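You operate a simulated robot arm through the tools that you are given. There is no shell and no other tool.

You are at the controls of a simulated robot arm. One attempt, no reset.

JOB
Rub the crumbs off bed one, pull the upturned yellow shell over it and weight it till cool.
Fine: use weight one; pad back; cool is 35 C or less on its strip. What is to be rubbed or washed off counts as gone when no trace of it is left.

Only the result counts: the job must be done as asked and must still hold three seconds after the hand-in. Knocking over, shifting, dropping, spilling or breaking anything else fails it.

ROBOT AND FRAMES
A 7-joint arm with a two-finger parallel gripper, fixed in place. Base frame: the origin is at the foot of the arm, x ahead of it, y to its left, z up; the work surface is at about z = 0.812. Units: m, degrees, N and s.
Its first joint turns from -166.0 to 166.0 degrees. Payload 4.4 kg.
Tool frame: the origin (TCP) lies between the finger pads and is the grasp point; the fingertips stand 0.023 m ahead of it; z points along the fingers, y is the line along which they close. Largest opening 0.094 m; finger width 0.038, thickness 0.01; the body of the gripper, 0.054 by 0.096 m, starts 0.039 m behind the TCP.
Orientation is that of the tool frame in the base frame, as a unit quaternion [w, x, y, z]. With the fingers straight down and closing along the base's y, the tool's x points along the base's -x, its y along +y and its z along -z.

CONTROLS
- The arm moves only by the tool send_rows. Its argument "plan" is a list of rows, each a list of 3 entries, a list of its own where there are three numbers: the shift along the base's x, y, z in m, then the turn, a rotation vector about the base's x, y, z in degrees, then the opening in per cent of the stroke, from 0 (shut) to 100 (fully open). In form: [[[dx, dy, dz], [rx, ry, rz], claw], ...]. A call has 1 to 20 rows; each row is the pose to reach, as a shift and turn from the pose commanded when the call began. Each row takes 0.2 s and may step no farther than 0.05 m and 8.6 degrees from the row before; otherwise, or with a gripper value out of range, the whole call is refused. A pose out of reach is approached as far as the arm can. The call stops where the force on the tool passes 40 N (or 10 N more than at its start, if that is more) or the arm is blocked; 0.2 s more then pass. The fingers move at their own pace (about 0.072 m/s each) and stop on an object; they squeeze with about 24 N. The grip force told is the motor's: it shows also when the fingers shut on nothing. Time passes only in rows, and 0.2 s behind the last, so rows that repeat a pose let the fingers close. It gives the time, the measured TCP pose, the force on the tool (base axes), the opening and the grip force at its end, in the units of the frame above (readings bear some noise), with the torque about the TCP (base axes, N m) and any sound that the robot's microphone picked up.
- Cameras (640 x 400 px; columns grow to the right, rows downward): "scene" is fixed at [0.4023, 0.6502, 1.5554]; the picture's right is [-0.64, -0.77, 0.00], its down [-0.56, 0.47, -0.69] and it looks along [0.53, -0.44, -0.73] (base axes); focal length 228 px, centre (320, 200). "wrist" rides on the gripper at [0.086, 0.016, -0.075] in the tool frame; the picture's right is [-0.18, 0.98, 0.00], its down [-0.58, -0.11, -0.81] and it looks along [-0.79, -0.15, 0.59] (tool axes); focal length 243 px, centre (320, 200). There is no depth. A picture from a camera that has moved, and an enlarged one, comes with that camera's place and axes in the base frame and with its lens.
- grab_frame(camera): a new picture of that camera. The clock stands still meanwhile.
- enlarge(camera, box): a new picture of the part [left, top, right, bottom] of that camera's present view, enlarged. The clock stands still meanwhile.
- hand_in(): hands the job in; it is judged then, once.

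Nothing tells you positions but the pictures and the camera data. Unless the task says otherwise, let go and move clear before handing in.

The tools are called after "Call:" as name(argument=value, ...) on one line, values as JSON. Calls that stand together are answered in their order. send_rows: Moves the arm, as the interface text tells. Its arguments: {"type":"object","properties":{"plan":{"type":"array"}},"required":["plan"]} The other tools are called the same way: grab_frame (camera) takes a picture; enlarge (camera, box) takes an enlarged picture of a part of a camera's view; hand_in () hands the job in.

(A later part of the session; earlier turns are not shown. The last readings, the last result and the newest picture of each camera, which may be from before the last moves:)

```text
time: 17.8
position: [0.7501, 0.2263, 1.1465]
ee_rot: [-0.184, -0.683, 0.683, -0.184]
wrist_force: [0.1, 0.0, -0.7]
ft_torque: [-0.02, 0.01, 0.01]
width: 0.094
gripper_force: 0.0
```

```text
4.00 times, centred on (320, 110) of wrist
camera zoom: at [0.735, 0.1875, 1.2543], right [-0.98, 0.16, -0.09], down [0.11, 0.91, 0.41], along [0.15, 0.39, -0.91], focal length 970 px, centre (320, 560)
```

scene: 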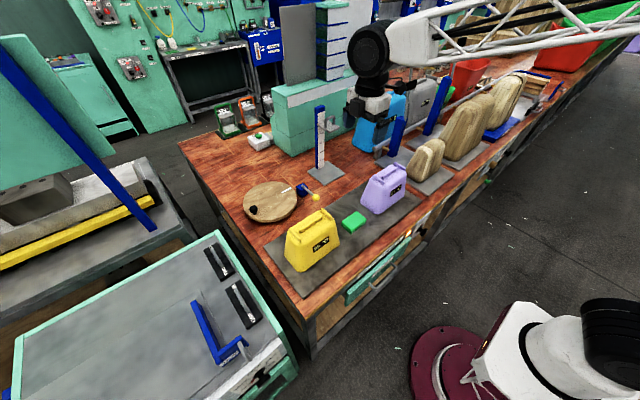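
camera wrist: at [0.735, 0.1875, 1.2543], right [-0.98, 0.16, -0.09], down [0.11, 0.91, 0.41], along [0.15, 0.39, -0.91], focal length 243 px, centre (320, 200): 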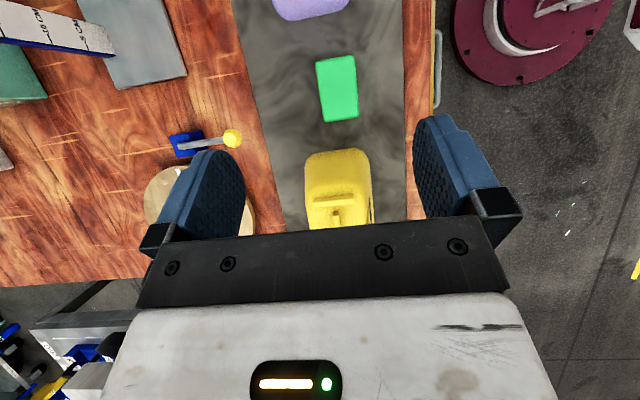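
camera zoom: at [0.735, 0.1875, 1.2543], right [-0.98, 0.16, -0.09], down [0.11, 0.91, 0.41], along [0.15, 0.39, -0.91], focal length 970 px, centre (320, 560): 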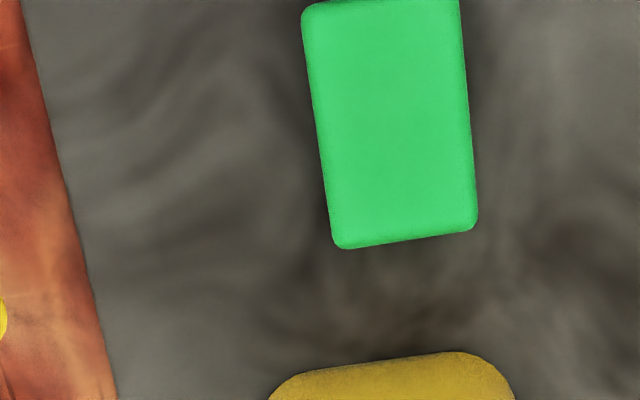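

The pad is centred at (0.7435, 0.1855), 0.058 x 0.087, well aligned. Now I'll level out and descend above it, gripping slightly toward +y.

Call:
send_rows(plan=[[[-0.002, -0.008, -0.03], [7.5, 0, 0], 100], [[-0.004, -0.016, -0.06], [15, 0, 0], 100], [[-0.006, -0.024, -0.09], [22.5, 0, 0], 100], [[-0.0066, -0.0313, -0.12], [30, 0, 0], 100], [[-0.0066, -0.0313, -0.16], [30, 0, 0], 100], [[-0.0066, -0.0313, -0.2], [30, 0, 0], 100], [[-0.0066, -0.0313, -0.24], [30, 0, 0], 100], [[-0.0066, -0.0313, -0.26], [30, 0, 0], 100], [[-0.0066, -0.0313, -0.26], [30, 0, 0], 100]])

Call:
enlarge(camera="scene", box=[310, 140, 430, 240])

Call:
grab_frame(camera="wrist")

```text
time: 19.8
position: [0.7475, 0.1933, 0.8854]
ee_rot: [-0.001, 0.707, -0.707, 0.0]
wrist_force: [-0.5, -0.3, -1.3]
ft_torque: [0.05, 0.01, 0.02]
width: 0.0939
gripper_force: 0.0
```

```text
4.00 times, centred on (370, 190) of scene
camera zoom: at [0.4023, 0.6502, 1.5554], right [-0.64, -0.77, 0.0], down [-0.56, 0.47, -0.69], along [0.53, -0.44, -0.73], focal length 912 px, centre (120, 240)
```

zoom: 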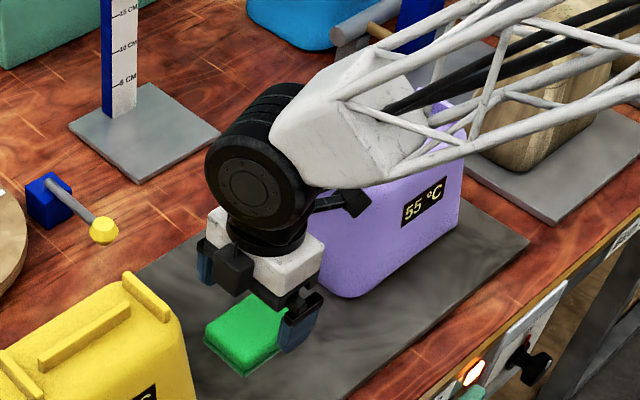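

```text
taken
camera wrist: at [0.7299, 0.1069, 0.9605], right [-0.98, 0.18, 0.0], down [0.11, 0.58, 0.81], along [0.15, 0.79, -0.59], focal length 243 px, centre (320, 200)
```

wrist: 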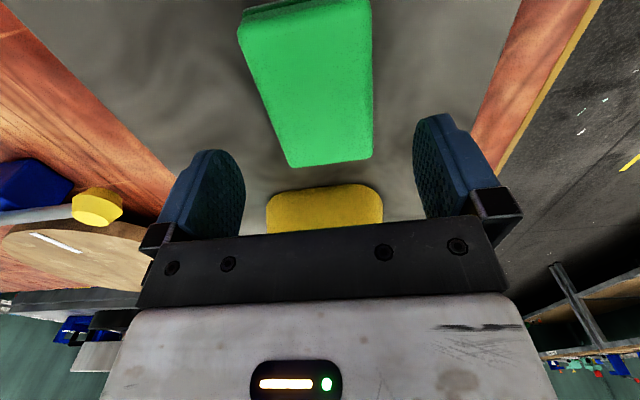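

Commanded TCP is (0.7458, 0.1922, 0.8868), well centred on the pad whose top is about z=0.840. I'll descend to z=0.850 and close.

Call:
send_rows(plan=[[[-0.0008, 0.0, -0.012], [0, 0, 0], 100], [[-0.0008, 0.0, -0.024], [0, 0, 0], 100], [[-0.0008, 0.0, -0.0365], [0, 0, 0], 100], [[-0.0008, 0.0, -0.0365], [0, 0, 0], 100]])

Call:
enlarge(camera="scene", box=[330, 180, 390, 240])

```text
time: 20.8
position: [0.7453, 0.1931, 0.8503]
ee_rot: [0.0, -0.707, 0.707, 0.0]
wrist_force: [-0.3, 0.0, 0.2]
ft_torque: [0.0, -0.03, 0.0]
width: 0.0939
gripper_force: 0.0
```

```text
6.67 times, centred on (360, 210) of scene
camera zoom: at [0.4023, 0.6502, 1.5554], right [-0.64, -0.77, 0.0], down [-0.56, 0.47, -0.69], along [0.53, -0.44, -0.73], focal length 1519 px, centre (53, 133)
```

zoom: 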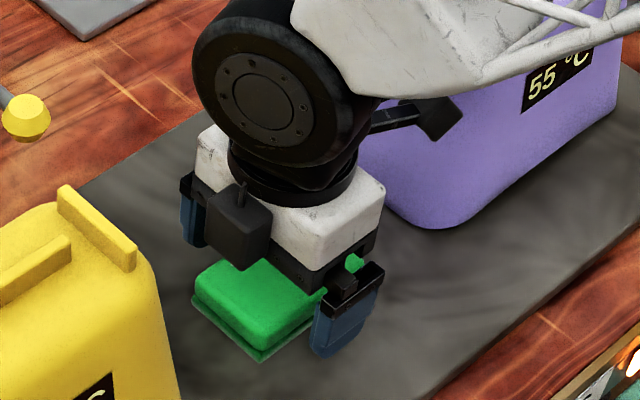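

Fingers straddle the pad with tips just above the plate. Closing now.

Call:
send_rows(plan=[[[0, 0, 0], [0, 0, 0], 50], [[0, 0, 0], [0, 0, 0], 30], [[0, 0, 0], [0, 0, 0], 0], [[0, 0, 0], [0, 0, 0], 0], [[0, 0, 0], [0, 0, 0], 0]])

Call:
enlarge(camera="scene", box=[330, 180, 390, 240])

```text
time: 22.0
position: [0.745, 0.1941, 0.8507]
ee_rot: [0.0, 0.707, -0.707, 0.0]
wrist_force: [0.6, 0.0, -0.6]
ft_torque: [0.0, 0.0, 0.01]
width: 0.0586
gripper_force: 23.9
```

```text
6.67 times, centred on (360, 210) of scene
camera zoom: at [0.4023, 0.6502, 1.5554], right [-0.64, -0.77, 0.0], down [-0.56, 0.47, -0.69], along [0.53, -0.44, -0.73], focal length 1519 px, centre (53, 133)
```

zoom: 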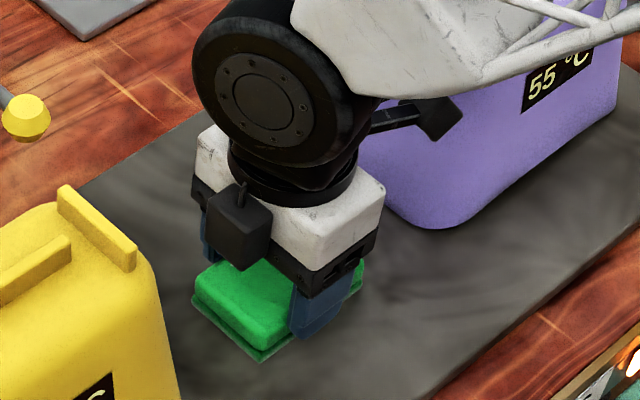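

Pad is gripped (0.0586 wide). Lifting and carrying it to hover over bed one.

Call:
send_rows(plan=[[[0, 0, 0.03], [0, 0, 0], 0], [[0, 0, 0.075], [0, 0, 0], 0], [[0, 0, 0.12], [0, 0, 0], 0], [[0, 0, 0.165], [0, 0, 0], 0], [[0, 0, 0.21], [0, 0, 0], 0], [[0, 0, 0.25], [0, 0, 0], 0], [[0, -0.045, 0.26], [0, 0, 0], 0], [[0, -0.09, 0.26], [0, 0, 0], 0], [[0, -0.135, 0.26], [0, 0, 0], 0], [[0, -0.18, 0.26], [0, 0, 0], 0], [[0, -0.225, 0.26], [0, 0, 0], 0], [[0, -0.27, 0.26], [0, 0, 0], 0], [[0, -0.315, 0.26], [0, 0, 0], 0], [[0, -0.36, 0.26], [0, 0, 0], 0], [[0, -0.405, 0.26], [0, 0, 0], 0], [[0, -0.45, 0.26], [0, 0, 0], 0], [[0, -0.49, 0.26], [0, 0, 0], 0], [[0, -0.5022, 0.25], [0, 0, 0], 0], [[0, -0.5022, 0.25], [0, 0, 0], 0]])

Call:
grab_frame(camera="wrist")

Call:
enlarge(camera="scene", box=[370, 80, 490, 190])

Call:
enlarge(camera="scene", box=[330, 180, 390, 240])

```text
time: 26.0
position: [0.7456, -0.3083, 1.0986]
ee_rot: [0.0, -0.707, 0.707, 0.0]
wrist_force: [-0.1, 0.4, -0.6]
ft_torque: [-0.01, 0.03, -0.04]
width: 0.0585
gripper_force: 23.8
```

```text
taken
camera wrist: at [0.7295, -0.3945, 1.175], right [-0.98, 0.18, 0.0], down [0.11, 0.58, 0.81], along [0.15, 0.79, -0.59], focal length 243 px, centre (320, 200)
```

wrist: 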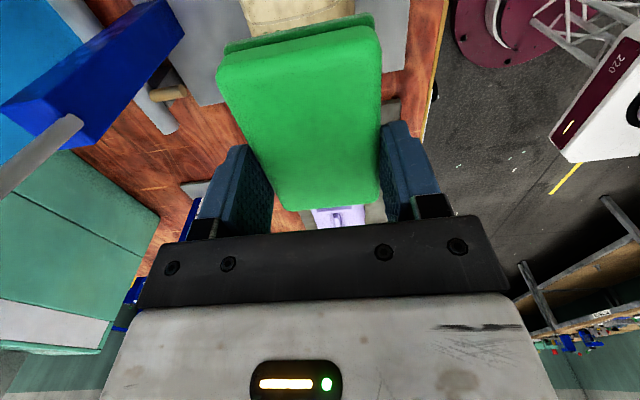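

```text
3.64 times, centred on (430, 135) of scene
camera zoom: at [0.4023, 0.6502, 1.5554], right [-0.64, -0.77, 0.0], down [-0.56, 0.47, -0.69], along [0.53, -0.44, -0.73], focal length 829 px, centre (-80, 436)
```

zoom: 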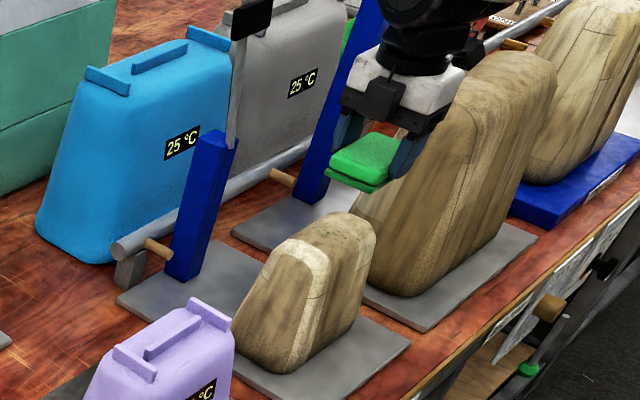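

```text
6.67 times, centred on (360, 210) of scene
camera zoom: at [0.4023, 0.6502, 1.5554], right [-0.64, -0.77, 0.0], down [-0.56, 0.47, -0.69], along [0.53, -0.44, -0.73], focal length 1519 px, centre (53, 133)
```

zoom: 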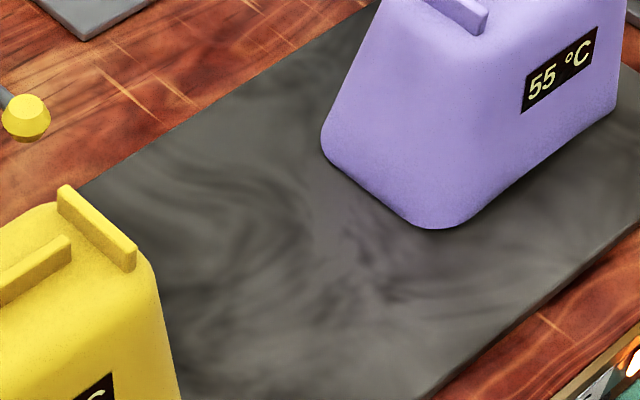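

Pad is held clear above bed one. Descending gently until I feel contact.

Call:
send_rows(plan=[[[0, 0, -0.04], [0, 0, 0], 0], [[0, 0, -0.07], [0, 0, 0], 0], [[0, 0, -0.082], [0, 0, 0], 0], [[0, 0, -0.086], [0, 0, 0], 0], [[0, 0, -0.086], [0, 0, 0], 0]])

Call:
enlarge(camera="scene", box=[390, 110, 470, 180])

```text
time: 27.2
position: [0.744, -0.3099, 1.0143]
ee_rot: [0.0, 0.707, -0.707, 0.001]
wrist_force: [0.0, -0.3, -0.7]
ft_torque: [-0.02, 0.02, -0.01]
width: 0.0585
gripper_force: 24.6
```

```text
5.71 times, centred on (430, 145) of scene
camera zoom: at [0.4023, 0.6502, 1.5554], right [-0.64, -0.77, 0.0], down [-0.56, 0.47, -0.69], along [0.53, -0.44, -0.73], focal length 1302 px, centre (-309, 514)
```

zoom: 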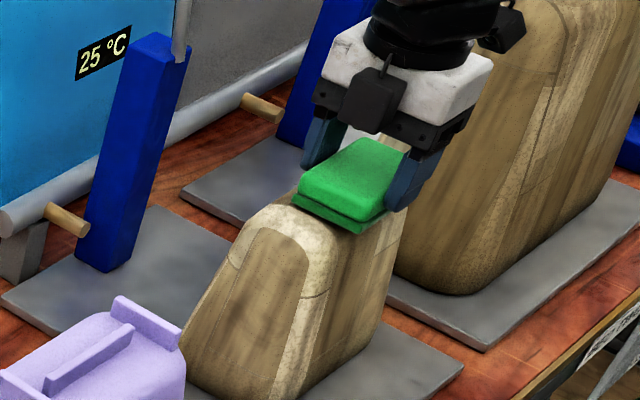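

Call:
send_rows(plan=[[[0, 0, -0.002], [0, 0, 0], 0], [[0, 0, -0.004], [0, 0, 0], 0], [[0, 0, -0.006], [0, 0, 0], 0], [[0, 0, -0.006], [0, 0, 0], 0]])

Call:
send_rows(plan=[[[0, 0, -0.001], [0, 0, 0], 0], [[0, 0, -0.002], [0, 0, 0], 0], [[0, 0, -0.003], [0, 0, 0], 0]])

```text
time: 28.2
position: [0.7441, -0.3101, 1.0101]
ee_rot: [0.0, -0.707, 0.707, -0.001]
wrist_force: [-2.2, -3.3, 24.7]
ft_torque: [0.6, 0.05, 0.06]
width: 0.0593
gripper_force: 23.6
```

```text
time: 29.0
position: [0.746, -0.3088, 1.0057]
ee_rot: [0.0, 0.708, -0.707, 0.001]
wrist_force: [-2.0, -5.7, 27.7]
ft_torque: [0.71, 0.05, 0.01]
width: 0.0594
gripper_force: 23.9
```

Contact is firm (about 28 N). I'll ease off a little and then rub along x.

Call:
send_rows(plan=[[[0, 0, 0.002], [0, 0, 0], 0], [[0, 0, 0.002], [0, 0, 0], 0]])

Call:
enlarge(camera="scene", box=[400, 110, 460, 165])

```text
time: 29.6
position: [0.7438, -0.3095, 1.0058]
ee_rot: [-0.001, -0.707, 0.707, 0.001]
wrist_force: [-0.3, -0.4, 9.1]
ft_torque: [0.27, -0.02, 0.02]
width: 0.0596
gripper_force: 23.9
```

```text
7.27 times, centred on (430, 138) of scene
camera zoom: at [0.4023, 0.6502, 1.5554], right [-0.64, -0.77, 0.0], down [-0.56, 0.47, -0.69], along [0.53, -0.44, -0.73], focal length 1657 px, centre (-480, 654)
```

zoom: 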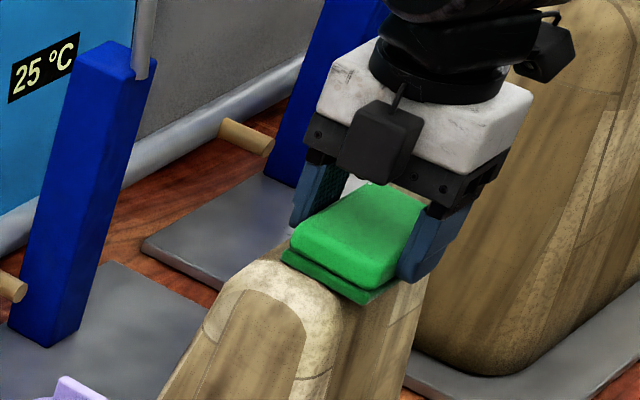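

9 N contact is good for rubbing. Stroking back and forth along x.

Call:
send_rows(plan=[[[-0.015, 0, 0], [0, 0, 0], 0], [[-0.025, 0, 0], [0, 0, 0], 0], [[-0.005, 0, 0], [0, 0, 0], 0], [[0.015, 0, 0], [0, 0, 0], 0], [[0.035, 0, 0], [0, 0, 0], 0], [[0.05, 0, 0], [0, 0, 0], 0], [[0.035, -0.005, 0], [0, 0, 0], 0], [[0.015, -0.005, 0], [0, 0, 0], 0], [[-0.005, -0.005, 0], [0, 0, 0], 0], [[-0.025, -0.005, 0], [0, 0, 0], 0], [[-0.005, 0.005, 0], [0, 0, 0], 0], [[0.015, 0.005, 0], [0, 0, 0], 0], [[0.035, 0.005, 0], [0, 0, 0], 0], [[0.05, 0.005, 0], [0, 0, 0], 0], [[0.035, 0, 0], [0, 0, 0], 0], [[0.015, 0, 0], [0, 0, 0], 0], [[0, 0, 0], [0, 0, 0], 0]])

Call:
enlarge(camera="scene", box=[400, 110, 460, 165])

```text
time: 31.0
position: [0.7902, -0.3101, 1.0088]
ee_rot: [0.0, -0.707, 0.707, -0.001]
wrist_force: [0.7, -0.6, 6.0]
ft_torque: [-0.18, 0.2, -0.02]
width: 0.0589
gripper_force: 24.2
stopped in row 6: the force on the tool passed its limit at 46 N (the readings are from after the stop); the commanded pose is now the measured one
```

```text
7.27 times, centred on (430, 138) of scene
camera zoom: at [0.4023, 0.6502, 1.5554], right [-0.64, -0.77, 0.0], down [-0.56, 0.47, -0.69], along [0.53, -0.44, -0.73], focal length 1657 px, centre (-480, 654)
```

zoom: 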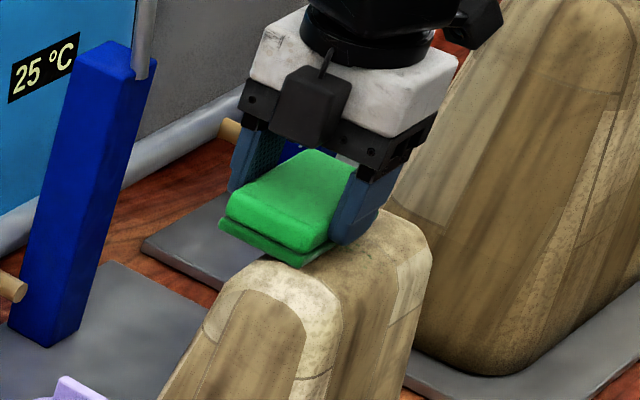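

The stroke ran until a 46 N spike near the back edge. I'll lift to inspect the form and the pad.

Call:
send_rows(plan=[[[0, 0, 0.02], [0, 0, 0], 0], [[-0.02, 0, 0.06], [0, 0, 0], 0], [[-0.04, 0, 0.1], [0, 0, 0], 0], [[-0.045, 0, 0.12], [0, 0, 0], 0], [[-0.045, 0, 0.12], [0, 0, 0], 0]])

Call:
enlarge(camera="scene", box=[400, 130, 450, 170])

Call:
enlarge(camera="scene", box=[400, 80, 480, 150])

Call:
grab_frame(camera="wrist")

```text
time: 32.2
position: [0.7457, -0.3079, 1.1306]
ee_rot: [0.0, -0.706, 0.708, -0.001]
wrist_force: [-0.3, -1.2, 0.2]
ft_torque: [0.01, 0.02, 0.02]
width: 0.059
gripper_force: 24.1
```

```text
10.00 times, centred on (425, 150) of scene
camera zoom: at [0.4023, 0.6502, 1.5554], right [-0.64, -0.77, 0.0], down [-0.56, 0.47, -0.69], along [0.53, -0.44, -0.73], focal length 2279 px, centre (-730, 700)
```

zoom: 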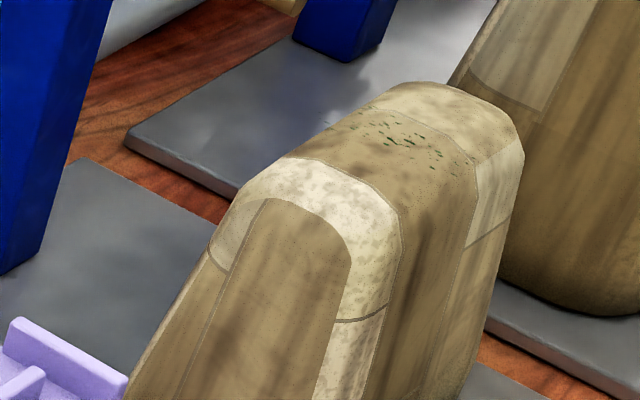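

```text
5.71 times, centred on (440, 115) of scene
camera zoom: at [0.4023, 0.6502, 1.5554], right [-0.64, -0.77, 0.0], down [-0.56, 0.47, -0.69], along [0.53, -0.44, -0.73], focal length 1302 px, centre (-366, 686)
```

zoom: 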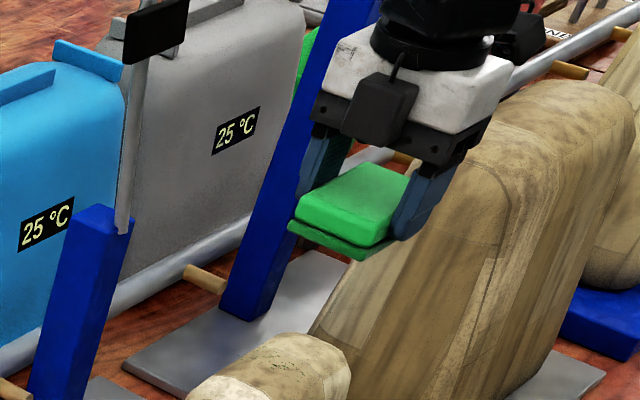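

```text
taken
camera wrist: at [0.7297, -0.3961, 1.2051], right [-0.98, 0.19, 0.0], down [0.11, 0.58, 0.81], along [0.15, 0.79, -0.59], focal length 243 px, centre (320, 200)
```

wrist: 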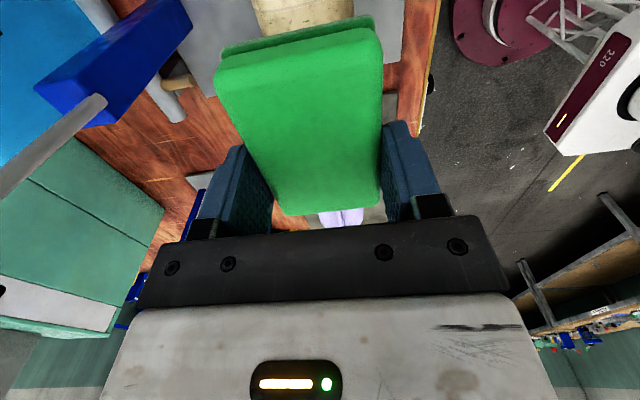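

The pad contacted mainly at its +y end (torque says so), so the crumbs got little rub. I'll tilt the pad 3° to lower its −y side and press again over the crumbs.

Call:
send_rows(plan=[[[0, -0.004, -0.04], [1.5, 0, 0], 0], [[0, -0.008, -0.08], [3, 0, 0], 0], [[0, -0.01, -0.11], [3, 0, 0], 0], [[0, -0.01, -0.117], [3, 0, 0], 0], [[0, -0.01, -0.117], [3, 0, 0], 0]])

Call:
send_rows(plan=[[[0, 0, -0.001], [0, 0, 0], 0], [[0, 0, -0.002], [0, 0, 0], 0], [[0, 0, -0.003], [0, 0, 0], 0], [[0, 0, -0.003], [0, 0, 0], 0]])

```text
time: 33.4
position: [0.7446, -0.3207, 1.0124]
ee_rot: [-0.019, 0.707, -0.706, -0.017]
wrist_force: [0.5, -0.2, -0.6]
ft_torque: [-0.01, -0.01, -0.03]
width: 0.0588
gripper_force: 24.1
```

```text
time: 34.4
position: [0.7457, -0.3199, 1.0094]
ee_rot: [-0.019, 0.707, -0.707, -0.017]
wrist_force: [-0.8, -0.4, 12.9]
ft_torque: [-0.59, -0.36, 0.0]
width: 0.059
gripper_force: 24.0
```

Call:
send_rows(plan=[[[0, 0, -0.001], [-1.3, 0, 0], 0], [[0, 0, -0.002], [-1.3, 0, 0], 0], [[0, 0, -0.002], [-1.3, 0, 0], 0]])

```text
time: 35.2
position: [0.7453, -0.3191, 1.0062]
ee_rot: [0.011, -0.707, 0.707, 0.01]
wrist_force: [-2.2, 0.0, 21.5]
ft_torque: [-0.93, -0.54, -0.12]
width: 0.0593
gripper_force: 24.3
```

Call:
send_rows(plan=[[[0, 0, 0.001], [-0.8, -0.8, 0], 0], [[0, 0, 0.0], [-0.8, -0.8, 0], 0], [[0, 0, 0.0], [-0.8, -0.8, 0], 0]])

```text
time: 36.0
position: [0.7453, -0.3201, 1.007]
ee_rot: [0.01, -0.707, 0.707, 0.0]
wrist_force: [-1.2, 1.0, 16.8]
ft_torque: [0.69, -0.04, 0.02]
width: 0.0591
gripper_force: 24.4
```

Call:
send_rows(plan=[[[0, 0, 0.0], [0.4, 0, 0], 0], [[-0.01, 0, 0.0], [0.4, 0, 0], 0], [[-0.02, 0, 0.0], [0.4, 0, 0], 0], [[-0.01, 0, 0.0], [0.4, 0, 0], 0], [[0.0, 0, 0.0], [0.4, 0, 0], 0], [[0.01, 0, 0], [0.4, 0, 0], 0], [[0.02, 0, 0], [0.4, 0, 0], 0], [[0.01, 0, 0], [0.4, 0, 0], 0], [[0, 0, 0], [0.4, 0, 0], 0]])

```text
time: 38.0
position: [0.7456, -0.3205, 1.0074]
ee_rot: [-0.013, 0.707, -0.707, -0.001]
wrist_force: [11.7, 0.6, 18.7]
ft_torque: [0.0, -0.63, 0.03]
width: 0.0589
gripper_force: 23.7
```

The pad now sits flat (zero x-torque). More strokes, then a look.

Call:
send_rows(plan=[[[-0.012, 0, 0.0], [0, 0, 0], 0], [[-0.024, 0, 0.0], [0, 0, 0], 0], [[-0.012, -0.004, 0.0], [0, 0, 0], 0], [[0.0, -0.004, 0.0], [0, 0, 0], 0], [[0.012, -0.004, 0], [0, 0, 0], 0], [[0.024, -0.004, 0], [0, 0, 0], 0], [[0.034, -0.004, 0], [0, 0, 0], 0], [[0.024, 0.004, 0], [0, 0, 0], 0], [[0.012, 0.004, 0], [0, 0, 0], 0], [[0, 0.004, 0], [0, 0, 0], 0], [[-0.012, 0, 0], [0, 0, 0], 0], [[0, 0, 0], [0, 0, 0], 0], [[0, 0, 0.02], [0, 0, 0], 0], [[0, 0, 0.06], [0, 0, 0], 0], [[0, 0, 0.1], [0, 0, 0], 0], [[0, 0, 0.125], [0, 0, 0], 0], [[0, 0, 0.125], [0, 0, 0], 0]])

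Call:
enlarge(camera="scene", box=[400, 130, 450, 170])

Call:
enlarge(camera="scene", box=[400, 80, 480, 150])

```text
time: 39.2
position: [0.7593, -0.3233, 1.0076]
ee_rot: [0.012, -0.707, 0.707, 0.001]
wrist_force: [-1.2, -0.2, 4.6]
ft_torque: [-0.02, 0.01, 0.0]
width: 0.0591
gripper_force: 24.3
stopped in row 6: the force on the tool passed its limit at 41 N (the readings are from after the stop); the commanded pose is now the measured one
```

```text
10.00 times, centred on (425, 150) of scene
camera zoom: at [0.4023, 0.6502, 1.5554], right [-0.64, -0.77, 0.0], down [-0.56, 0.47, -0.69], along [0.53, -0.44, -0.73], focal length 2279 px, centre (-730, 700)
```

zoom: 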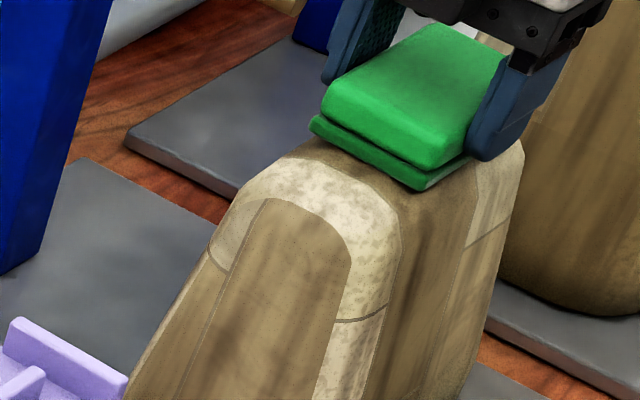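

```text
5.71 times, centred on (440, 115) of scene
camera zoom: at [0.4023, 0.6502, 1.5554], right [-0.64, -0.77, 0.0], down [-0.56, 0.47, -0.69], along [0.53, -0.44, -0.73], focal length 1302 px, centre (-366, 686)
```

zoom: 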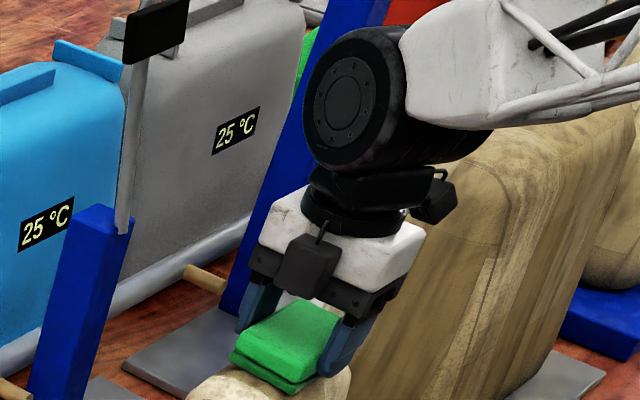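

Friction pushed it over the limit; normal force is now only 4.6 N. I'll continue with lighter strokes from here.

Call:
send_rows(plan=[[[0.012, 0, 0], [0, 0, 0], 0], [[0.024, 0, 0], [0, 0, 0], 0], [[0.012, 0, 0], [0, 0, 0], 0], [[0, 0, 0], [0, 0, 0], 0], [[-0.012, 0, 0], [0, 0, 0], 0], [[-0.024, 0, 0], [0, 0, 0], 0], [[-0.036, 0, 0], [0, 0, 0], 0], [[-0.024, 0, 0], [0, 0, 0], 0], [[-0.012, 0, 0], [0, 0, 0], 0], [[0, 0, 0], [0, 0, 0], 0]])

Call:
send_rows(plan=[[[0, 0, 0.02], [0, 0, 0], 0], [[0, 0, 0.06], [0, 0, 0], 0], [[0, 0, 0.1], [0, 0, 0], 0], [[-0.015, 0, 0.125], [0, 0, 0], 0], [[-0.015, 0, 0.125], [0, 0, 0], 0]])

Call:
enlarge(camera="scene", box=[400, 130, 450, 170])

Call:
enlarge(camera="scene", box=[400, 80, 480, 150])

```text
time: 41.5
position: [0.7575, -0.3238, 1.0073]
ee_rot: [0.013, -0.707, 0.707, 0.002]
wrist_force: [-10.6, 0.5, 10.9]
ft_torque: [-0.11, 0.24, -0.08]
width: 0.0596
gripper_force: 24.2
```

```text
time: 42.6
position: [0.7429, -0.3261, 1.1328]
ee_rot: [0.013, -0.706, 0.708, 0.001]
wrist_force: [0.0, 0.5, -0.2]
ft_torque: [0.02, 0.01, -0.01]
width: 0.0592
gripper_force: 24.1
```

```text
10.00 times, centred on (425, 150) of scene
camera zoom: at [0.4023, 0.6502, 1.5554], right [-0.64, -0.77, 0.0], down [-0.56, 0.47, -0.69], along [0.53, -0.44, -0.73], focal length 2279 px, centre (-730, 700)
```

zoom: 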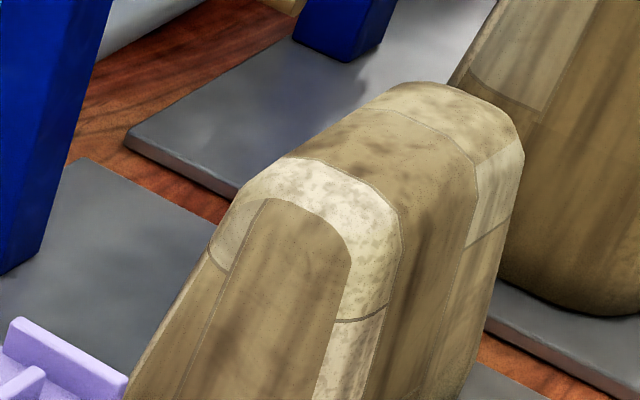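

```text
5.71 times, centred on (440, 115) of scene
camera zoom: at [0.4023, 0.6502, 1.5554], right [-0.64, -0.77, 0.0], down [-0.56, 0.47, -0.69], along [0.53, -0.44, -0.73], focal length 1302 px, centre (-366, 686)
```

zoom: 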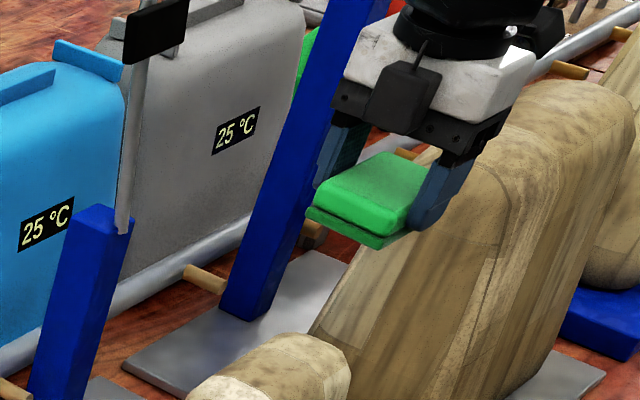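

The crumbs look gone from the scene camera. I want to check the back shoulder too, so I'll move the hand back a little (staying clear of the rod) and look with the wrist camera past the pad.

Call:
send_rows(plan=[[[0.035, 0, 0], [0, 0, 0], 0], [[0.07, 0, 0], [0, 0, 0], 0], [[0.1, 0, 0], [0, 0, 0], 0], [[0.1, 0, -0.04], [0, 0, 0], 0], [[0.1, 0, -0.075], [0, 0, 0], 0], [[0.1, 0, -0.082], [0, 0, 0], 0], [[0.1, 0, -0.082], [0, 0, 0], 0]])

Call:
grab_frame(camera="wrist")

Call:
enlarge(camera="wrist", box=[360, 20, 520, 140])

```text
time: 44.2
position: [0.8433, -0.323, 1.0503]
ee_rot: [0.013, -0.706, 0.708, 0.002]
wrist_force: [0.5, -0.1, -0.3]
ft_torque: [0.0, -0.02, 0.01]
width: 0.0589
gripper_force: 24.3
```

```text
taken
camera wrist: at [0.8261, -0.4116, 1.1227], right [-0.98, 0.19, -0.01], down [0.1, 0.56, 0.82], along [0.16, 0.8, -0.57], focal length 243 px, centre (320, 200)
```

wrist: 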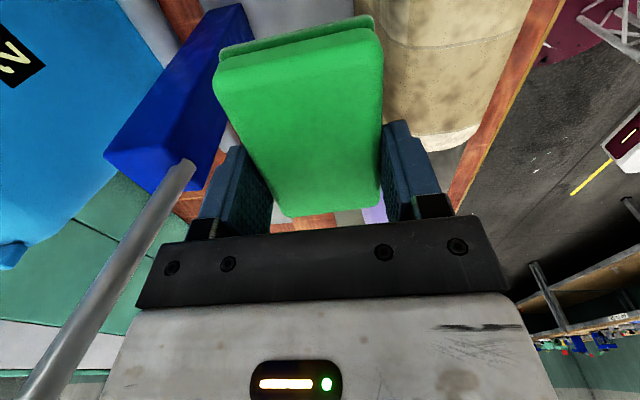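

```text
3.33 times, centred on (440, 80) of wrist
camera zoom: at [0.8261, -0.4116, 1.1227], right [-0.98, 0.19, -0.01], down [0.1, 0.56, 0.82], along [0.16, 0.8, -0.57], focal length 809 px, centre (-80, 600)
```

zoom: 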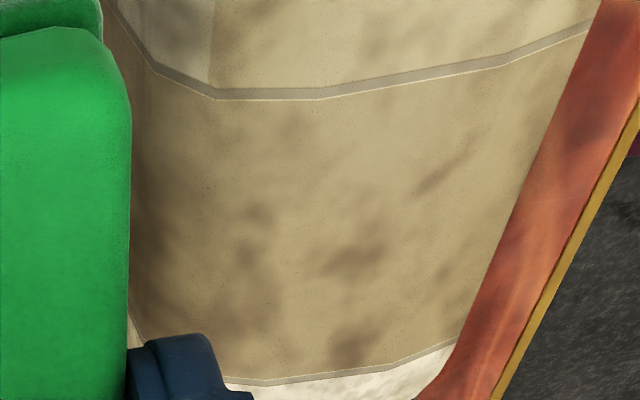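

The whole top of bed one, including the back shoulder, is clean. Returning the pad to its original spot on the plate.

Call:
send_rows(plan=[[[0, 0, 0.04], [0, 0, 0], 0], [[-0.03, 0, 0.075], [0, 0, 0], 0], [[-0.07, 0.02, 0.08], [0, 0, 0], 0], [[-0.0993, 0.05, 0.08], [0, 0, 0], 0], [[-0.0993, 0.095, 0.08], [0, 0, 0], 0], [[-0.0993, 0.14, 0.08], [0, 0, 0], 0], [[-0.0993, 0.185, 0.08], [0, 0, 0], 0], [[-0.0993, 0.23, 0.08], [0, 0, 0], 0], [[-0.0993, 0.275, 0.08], [0, 0, 0], 0], [[-0.0993, 0.32, 0.08], [0, 0, 0], 0], [[-0.0993, 0.365, 0.08], [0, 0, 0], 0], [[-0.0993, 0.41, 0.08], [0, 0, 0], 0], [[-0.0993, 0.455, 0.08], [0, 0, 0], 0], [[-0.0993, 0.495, 0.08], [0, 0, 0], 0], [[-0.0993, 0.5155, 0.06], [0, 0, 0], 0], [[-0.0993, 0.5155, 0.02], [0, 0, 0], 0], [[-0.0993, 0.5155, -0.02], [0, 0, 0], 0], [[-0.0993, 0.5155, -0.06], [0, 0, 0], 0], [[-0.0993, 0.5155, -0.1], [0, 0, 0], 0]])

Call:
send_rows(plan=[[[0, 0, -0.04], [0, 0, 0], 0], [[0, 0, -0.075], [0, 0, 0], 0], [[0, 0, -0.09], [0, 0, 0], 0], [[0, 0, -0.096], [0, 0, 0], 0], [[0, 0, -0.096], [0, 0, 0], 0]])

Call:
enlarge(camera="scene", box=[330, 180, 390, 240])

```text
time: 48.2
position: [0.746, 0.1914, 0.9478]
ee_rot: [0.013, -0.706, 0.708, 0.001]
wrist_force: [0.6, -0.6, 0.0]
ft_torque: [-0.01, -0.01, -0.02]
width: 0.0592
gripper_force: 23.9
```

```text
time: 49.5
position: [0.7447, 0.1915, 0.8526]
ee_rot: [0.014, -0.706, 0.708, 0.001]
wrist_force: [-0.8, 0.7, -0.9]
ft_torque: [0.02, 0.0, -0.01]
width: 0.0589
gripper_force: 24.4
```

```text
6.67 times, centred on (360, 210) of scene
camera zoom: at [0.4023, 0.6502, 1.5554], right [-0.64, -0.77, 0.0], down [-0.56, 0.47, -0.69], along [0.53, -0.44, -0.73], focal length 1519 px, centre (53, 133)
```

zoom: 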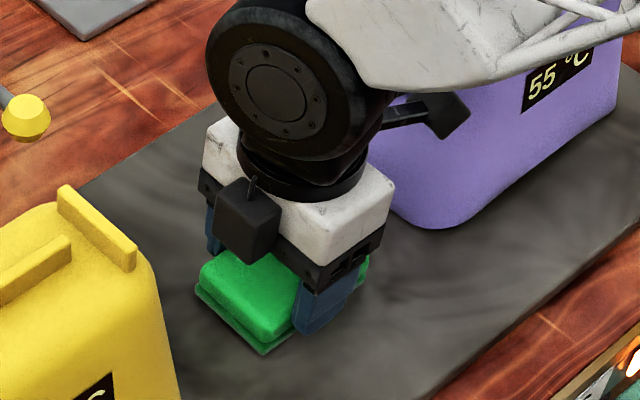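

Call:
send_rows(plan=[[[0, 0.001, -0.002], [0, 0, 0], 0], [[0, 0.001, -0.004], [0, 0, 0], 0], [[0, 0.001, -0.005], [0, 0, 0], 0], [[0, 0.001, -0.005], [0, 0, 0], 0]])

```text
time: 50.5
position: [0.7431, 0.193, 0.8493]
ee_rot: [0.012, -0.707, 0.708, 0.002]
wrist_force: [-0.1, 0.1, -0.3]
ft_torque: [0.0, -0.01, -0.03]
width: 0.0587
gripper_force: 24.0
```

Call:
send_rows(plan=[[[0, 0, -0.001], [0, 0, 0], 0], [[0, 0, -0.002], [0, 0, 0], 0], [[0, 0, -0.002], [0, 0, 0], 0]])

Call:
enlarge(camera="scene", box=[330, 180, 390, 240])

```text
time: 51.2
position: [0.745, 0.1915, 0.8484]
ee_rot: [0.013, -0.707, 0.707, 0.001]
wrist_force: [0.4, 2.9, 16.6]
ft_torque: [-0.85, 0.45, 0.0]
width: 0.0591
gripper_force: 24.2
```

```text
6.67 times, centred on (360, 210) of scene
camera zoom: at [0.4023, 0.6502, 1.5554], right [-0.64, -0.77, 0.0], down [-0.56, 0.47, -0.69], along [0.53, -0.44, -0.73], focal length 1519 px, centre (53, 133)
```

zoom: 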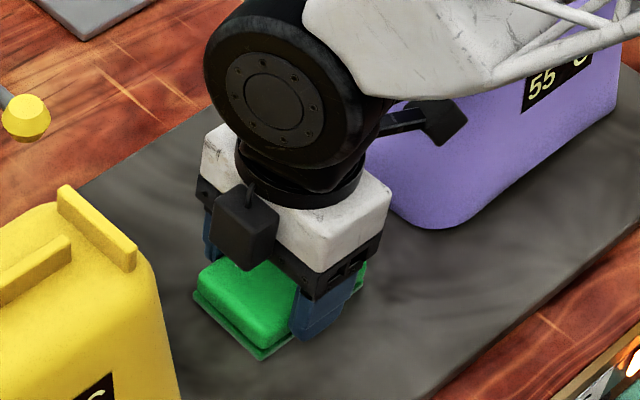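

Pad rests on the plate in its original position. Releasing and rising.

Call:
send_rows(plan=[[[0, 0, 0.0005], [0, 0, 0], 80], [[0, 0, 0.0005], [0, 0, 0], 100], [[0, 0, 0.0005], [0, 0, 0], 100], [[0, 0, 0.0005], [0, 0, 0], 100], [[0, 0, 0.03], [0, 0, 0], 100], [[0, 0, 0.075], [0, 0, 0], 100], [[0, 0, 0.12], [0, 0, 0], 100], [[0, 0, 0.165], [0, 0, 0], 100], [[0, 0, 0.21], [0, 0, 0], 100], [[0, 0, 0.25], [-1.3, 0.8, 0], 100], [[0, 0, 0.25], [-1.3, 0.8, 0], 100]])

Call:
enlarge(camera="scene", box=[330, 180, 390, 240])

Call:
enlarge(camera="scene", box=[270, 180, 400, 280])

```text
time: 53.6
position: [0.7437, 0.1909, 1.0996]
ee_rot: [0.001, -0.706, 0.708, -0.001]
wrist_force: [-0.2, 0.7, -1.1]
ft_torque: [-0.01, 0.0, 0.0]
width: 0.094
gripper_force: 0.1
```

```text
6.67 times, centred on (360, 210) of scene
camera zoom: at [0.4023, 0.6502, 1.5554], right [-0.64, -0.77, 0.0], down [-0.56, 0.47, -0.69], along [0.53, -0.44, -0.73], focal length 1519 px, centre (53, 133)
```

zoom: 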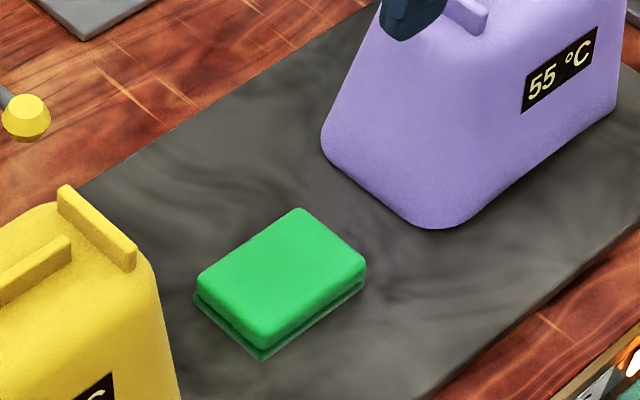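

```text
4.00 times, centred on (335, 230) of scene
camera zoom: at [0.4023, 0.6502, 1.5554], right [-0.64, -0.77, 0.0], down [-0.56, 0.47, -0.69], along [0.53, -0.44, -0.73], focal length 912 px, centre (260, 80)
```

zoom: 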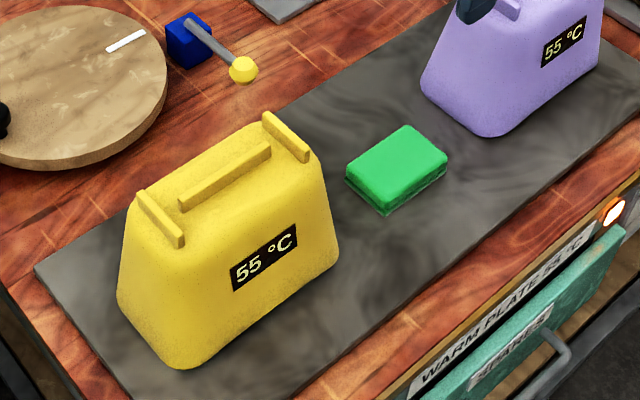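

Pad is back in place with the shells undisturbed. Next, go over the yellow shell's bar at (0.765, 0.382), fingers closing along x.

Call:
send_rows(plan=[[[0.005, 0.045, 0.01], [0, 0, 0], 60], [[0.01, 0.09, 0.01], [0, 0, 0], 60], [[0.015, 0.135, 0.0], [0, 0, 0], 60], [[0.0203, 0.18, -0.02], [0, 0, 0], 60], [[0.0203, 0.1886, -0.06], [0, 0, 0], 60], [[0.0203, 0.1886, -0.1], [0, 0, 0], 60], [[0.0203, 0.1886, -0.12], [0, 0, 0], 60], [[0.0203, 0.1886, -0.12], [0, 0, 0], 60]])

Call:
enlarge(camera="scene", box=[270, 170, 360, 250])

Call:
grab_frame(camera="wrist")

```text
time: 55.5
position: [0.7654, 0.3814, 0.9779]
ee_rot: [0.0, -0.706, 0.708, -0.001]
wrist_force: [-0.3, -0.1, 0.2]
ft_torque: [-0.01, -0.01, -0.03]
width: 0.0565
gripper_force: 0.0
```

```text
5.00 times, centred on (315, 210) of scene
camera zoom: at [0.4023, 0.6502, 1.5554], right [-0.64, -0.77, 0.0], down [-0.56, 0.47, -0.69], along [0.53, -0.44, -0.73], focal length 1139 px, centre (345, 150)
```

zoom: 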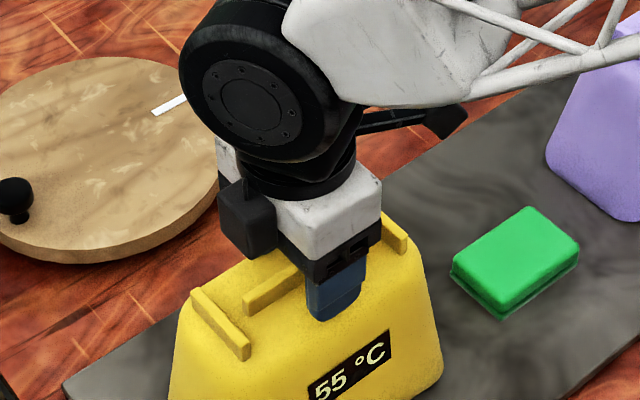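

```text
taken
camera wrist: at [0.7486, 0.295, 1.053], right [-0.98, 0.19, 0.0], down [0.11, 0.58, 0.81], along [0.15, 0.79, -0.59], focal length 243 px, centre (320, 200)
```

wrist: 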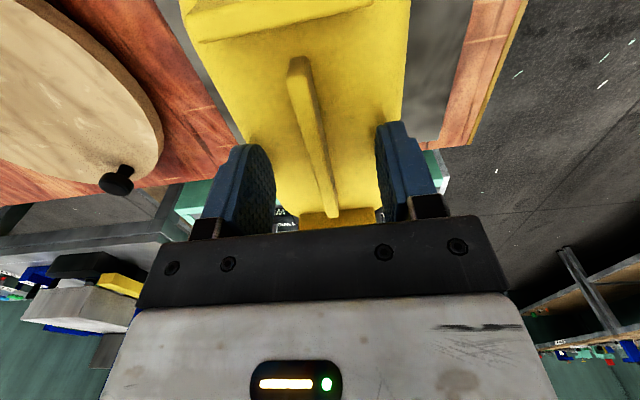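

Bar lies centred between the fingers. Lowering a few millimetres with force check.

Call:
send_rows(plan=[[[0, 0, -0.003], [0, 0, 0], 60], [[0, 0, -0.006], [0, 0, 0], 60], [[0, 0, -0.006], [0, 0, 0], 60]])

Call:
enlarge(camera="scene", box=[290, 190, 350, 240])

Call:
enlarge(camera="wrist", box=[200, 60, 440, 220])

```text
time: 56.1
position: [0.7648, 0.3818, 0.9768]
ee_rot: [0.003, -0.706, 0.708, -0.001]
wrist_force: [0.5, 0.7, 4.7]
ft_torque: [-0.04, 0.18, -0.11]
width: 0.0566
gripper_force: 0.5
stopped in row 3: the force on the tool passed its limit at 42 N (the readings are from after the stop); the commanded pose is now the measured one
```

```text
8.00 times, centred on (320, 215) of scene
camera zoom: at [0.4023, 0.6502, 1.5554], right [-0.64, -0.77, 0.0], down [-0.56, 0.47, -0.69], along [0.53, -0.44, -0.73], focal length 1823 px, centre (320, 80)
```

zoom: 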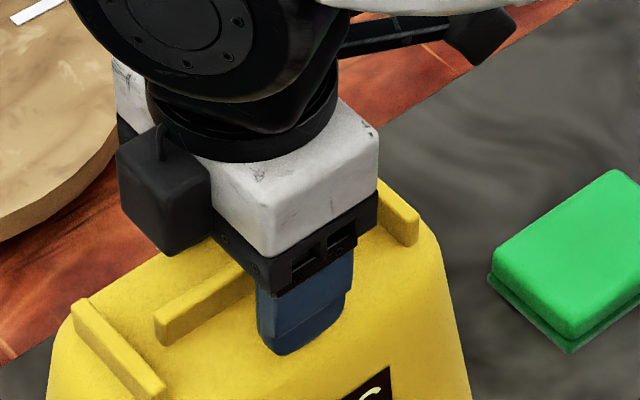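

```text
2.50 times, centred on (320, 140) of wrist
camera zoom: at [0.7489, 0.2948, 1.0517], right [-0.98, 0.19, -0.01], down [0.1, 0.58, 0.81], along [0.15, 0.79, -0.59], focal length 606 px, centre (320, 350)
```

zoom: 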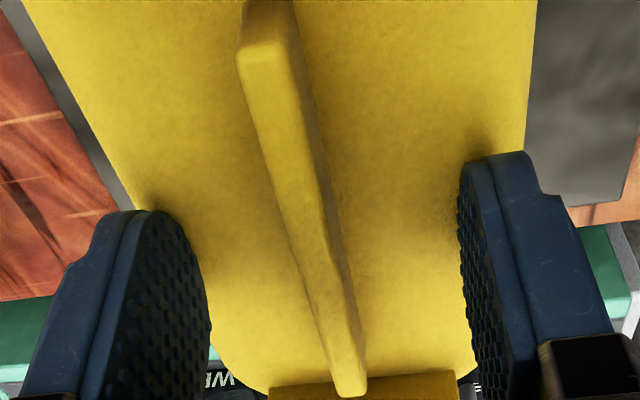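

Finger tips touched the shell's top (z≈0.953). Raising 2 mm and closing on the bar.

Call:
send_rows(plan=[[[0, 0, 0.002], [0, 0, 0], 60], [[0, 0, 0.002], [0, 0, 0], 40], [[0, 0, 0.002], [0, 0, 0], 20], [[0, 0, 0.002], [0, 0, 0], 0], [[0, 0, 0.002], [0, 0, 0], 0], [[0, 0, 0.002], [0, 0, 0], 0]])

Call:
enlarge(camera="scene", box=[270, 180, 360, 270])

Call:
enlarge(camera="wrist", box=[200, 60, 440, 220])

```text
time: 57.5
position: [0.7662, 0.3818, 0.9774]
ee_rot: [0.003, -0.706, 0.708, -0.001]
wrist_force: [0.7, 0.2, -0.5]
ft_torque: [-0.02, 0.03, 0.03]
width: 0.0073
gripper_force: 23.6
```

```text
4.44 times, centred on (315, 225) of scene
camera zoom: at [0.4023, 0.6502, 1.5554], right [-0.64, -0.77, 0.0], down [-0.56, 0.47, -0.69], along [0.53, -0.44, -0.73], focal length 1013 px, centre (342, 89)
```

zoom: 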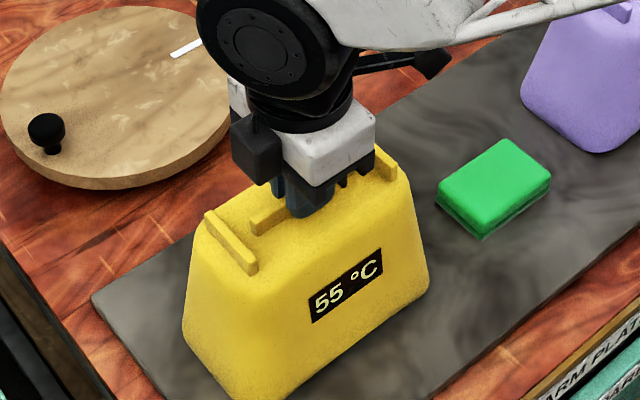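

```text
2.50 times, centred on (320, 140) of wrist
camera zoom: at [0.7487, 0.2946, 1.0528], right [-0.98, 0.19, -0.01], down [0.1, 0.58, 0.81], along [0.15, 0.79, -0.59], focal length 606 px, centre (320, 350)
```

zoom: 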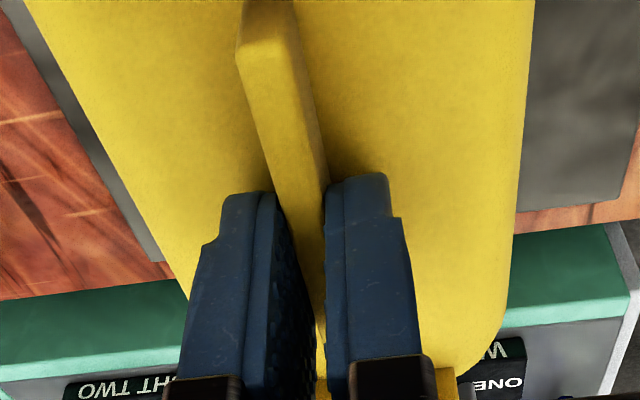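

Bar is gripped (7 mm). Lifting slowly to test the hold.

Call:
send_rows(plan=[[[0, 0, 0.01], [0, 0, 0], 0], [[0, 0, 0.025], [0, 0, 0], 0], [[0, 0, 0.04], [0, 0, 0], 0], [[0, 0, 0.04], [0, 0, 0], 0]])

Call:
grab_frame(camera="scene")

Call:
enlarge(camera="scene", box=[270, 160, 360, 270])

```text
time: 58.5
position: [0.7651, 0.3828, 1.0195]
ee_rot: [0.003, -0.706, 0.708, -0.002]
wrist_force: [-0.3, -0.1, -0.4]
ft_torque: [0.0, 0.01, 0.0]
width: 0.0072
gripper_force: 23.5
```

```text
taken
```

scene: 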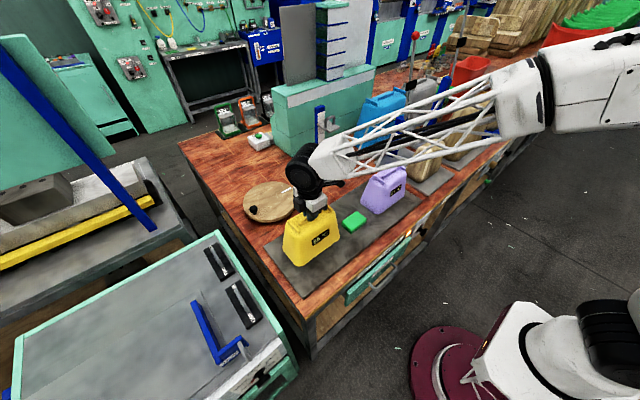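

```text
3.64 times, centred on (315, 215) of scene
camera zoom: at [0.4023, 0.6502, 1.5554], right [-0.64, -0.77, 0.0], down [-0.56, 0.47, -0.69], along [0.53, -0.44, -0.73], focal length 829 px, centre (338, 146)
```

zoom: 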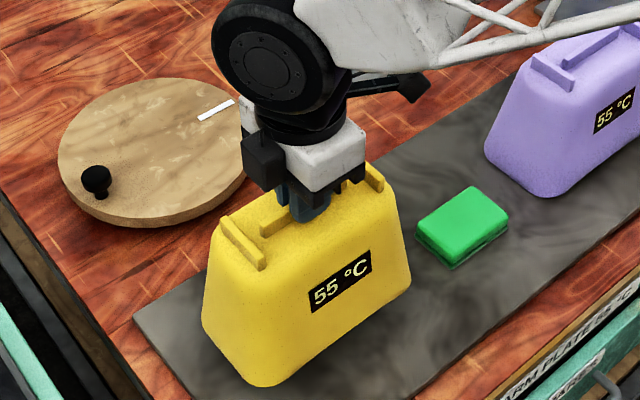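

The shell lifted freely. Raising high enough to clear the purple shell and carrying to above bed one.

Call:
send_rows(plan=[[[0, 0, 0.045], [0, 0, 0], 0], [[0, 0, 0.09], [0, 0, 0], 0], [[0, 0, 0.135], [0, 0, 0], 0], [[0, -0.02, 0.175], [0, 0, 0], 0], [[0, -0.065, 0.186], [0, 0, 0], 0], [[0, -0.113, 0.186], [0, 0, 0], 0], [[0, -0.161, 0.186], [0, 0, 0], 0], [[0, -0.209, 0.186], [0, 0, 0], 0], [[0, -0.257, 0.186], [0, 0, 0], 0], [[0, -0.305, 0.186], [0, 0, 0], 0], [[0, -0.353, 0.186], [0, 0, 0], 0], [[0, -0.401, 0.186], [0, 0, 0], 0], [[0, -0.449, 0.186], [0, 0, 0], 0], [[0, -0.497, 0.186], [0, 0, 0], 0], [[-0.002, -0.545, 0.186], [0, 0, 0], 0], [[-0.004, -0.593, 0.186], [0, 0, 0], 0], [[-0.0055, -0.641, 0.186], [0, 0, 0], 0], [[-0.0055, -0.68, 0.186], [0, 0, 0], 0], [[-0.0055, -0.7005, 0.186], [0, 0, 0], 0], [[-0.0055, -0.7005, 0.186], [0, 0, 0], 0]])

Call:
grab_frame(camera="scene")

Call:
enlarge(camera="scene", box=[380, 80, 480, 200])

Call:
grab_frame(camera="wrist")

```text
time: 62.8
position: [0.7601, -0.3199, 1.2046]
ee_rot: [0.003, -0.706, 0.708, -0.002]
wrist_force: [0.2, 0.2, -0.4]
ft_torque: [-0.01, 0.0, 0.01]
width: 0.0073
gripper_force: 24.2
```

```text
taken
```

scene: 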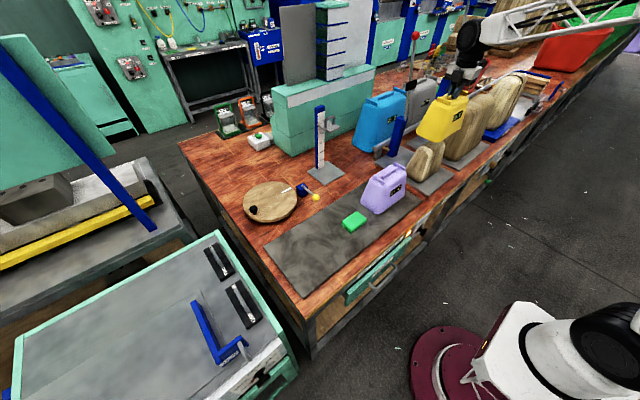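

```text
3.33 times, centred on (430, 140) of scene
camera zoom: at [0.4023, 0.6502, 1.5554], right [-0.64, -0.77, 0.0], down [-0.56, 0.47, -0.69], along [0.53, -0.44, -0.73], focal length 760 px, centre (-47, 400)
```

zoom: 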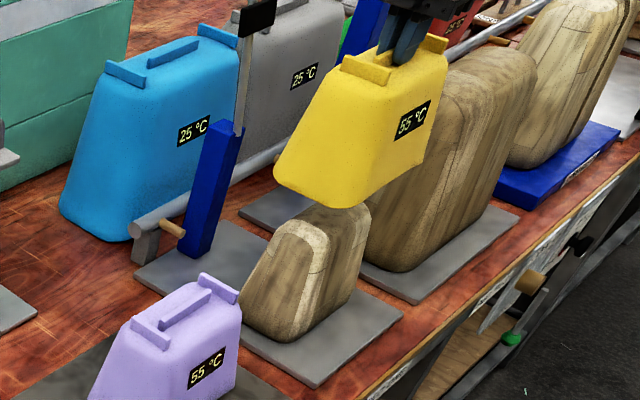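

```text
taken
camera wrist: at [0.7432, -0.4065, 1.2792], right [-0.98, 0.19, -0.01], down [0.1, 0.58, 0.81], along [0.15, 0.79, -0.59], focal length 243 px, centre (320, 200)
```

wrist: 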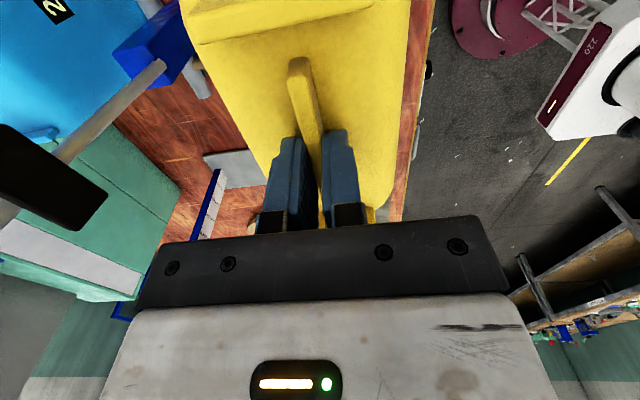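

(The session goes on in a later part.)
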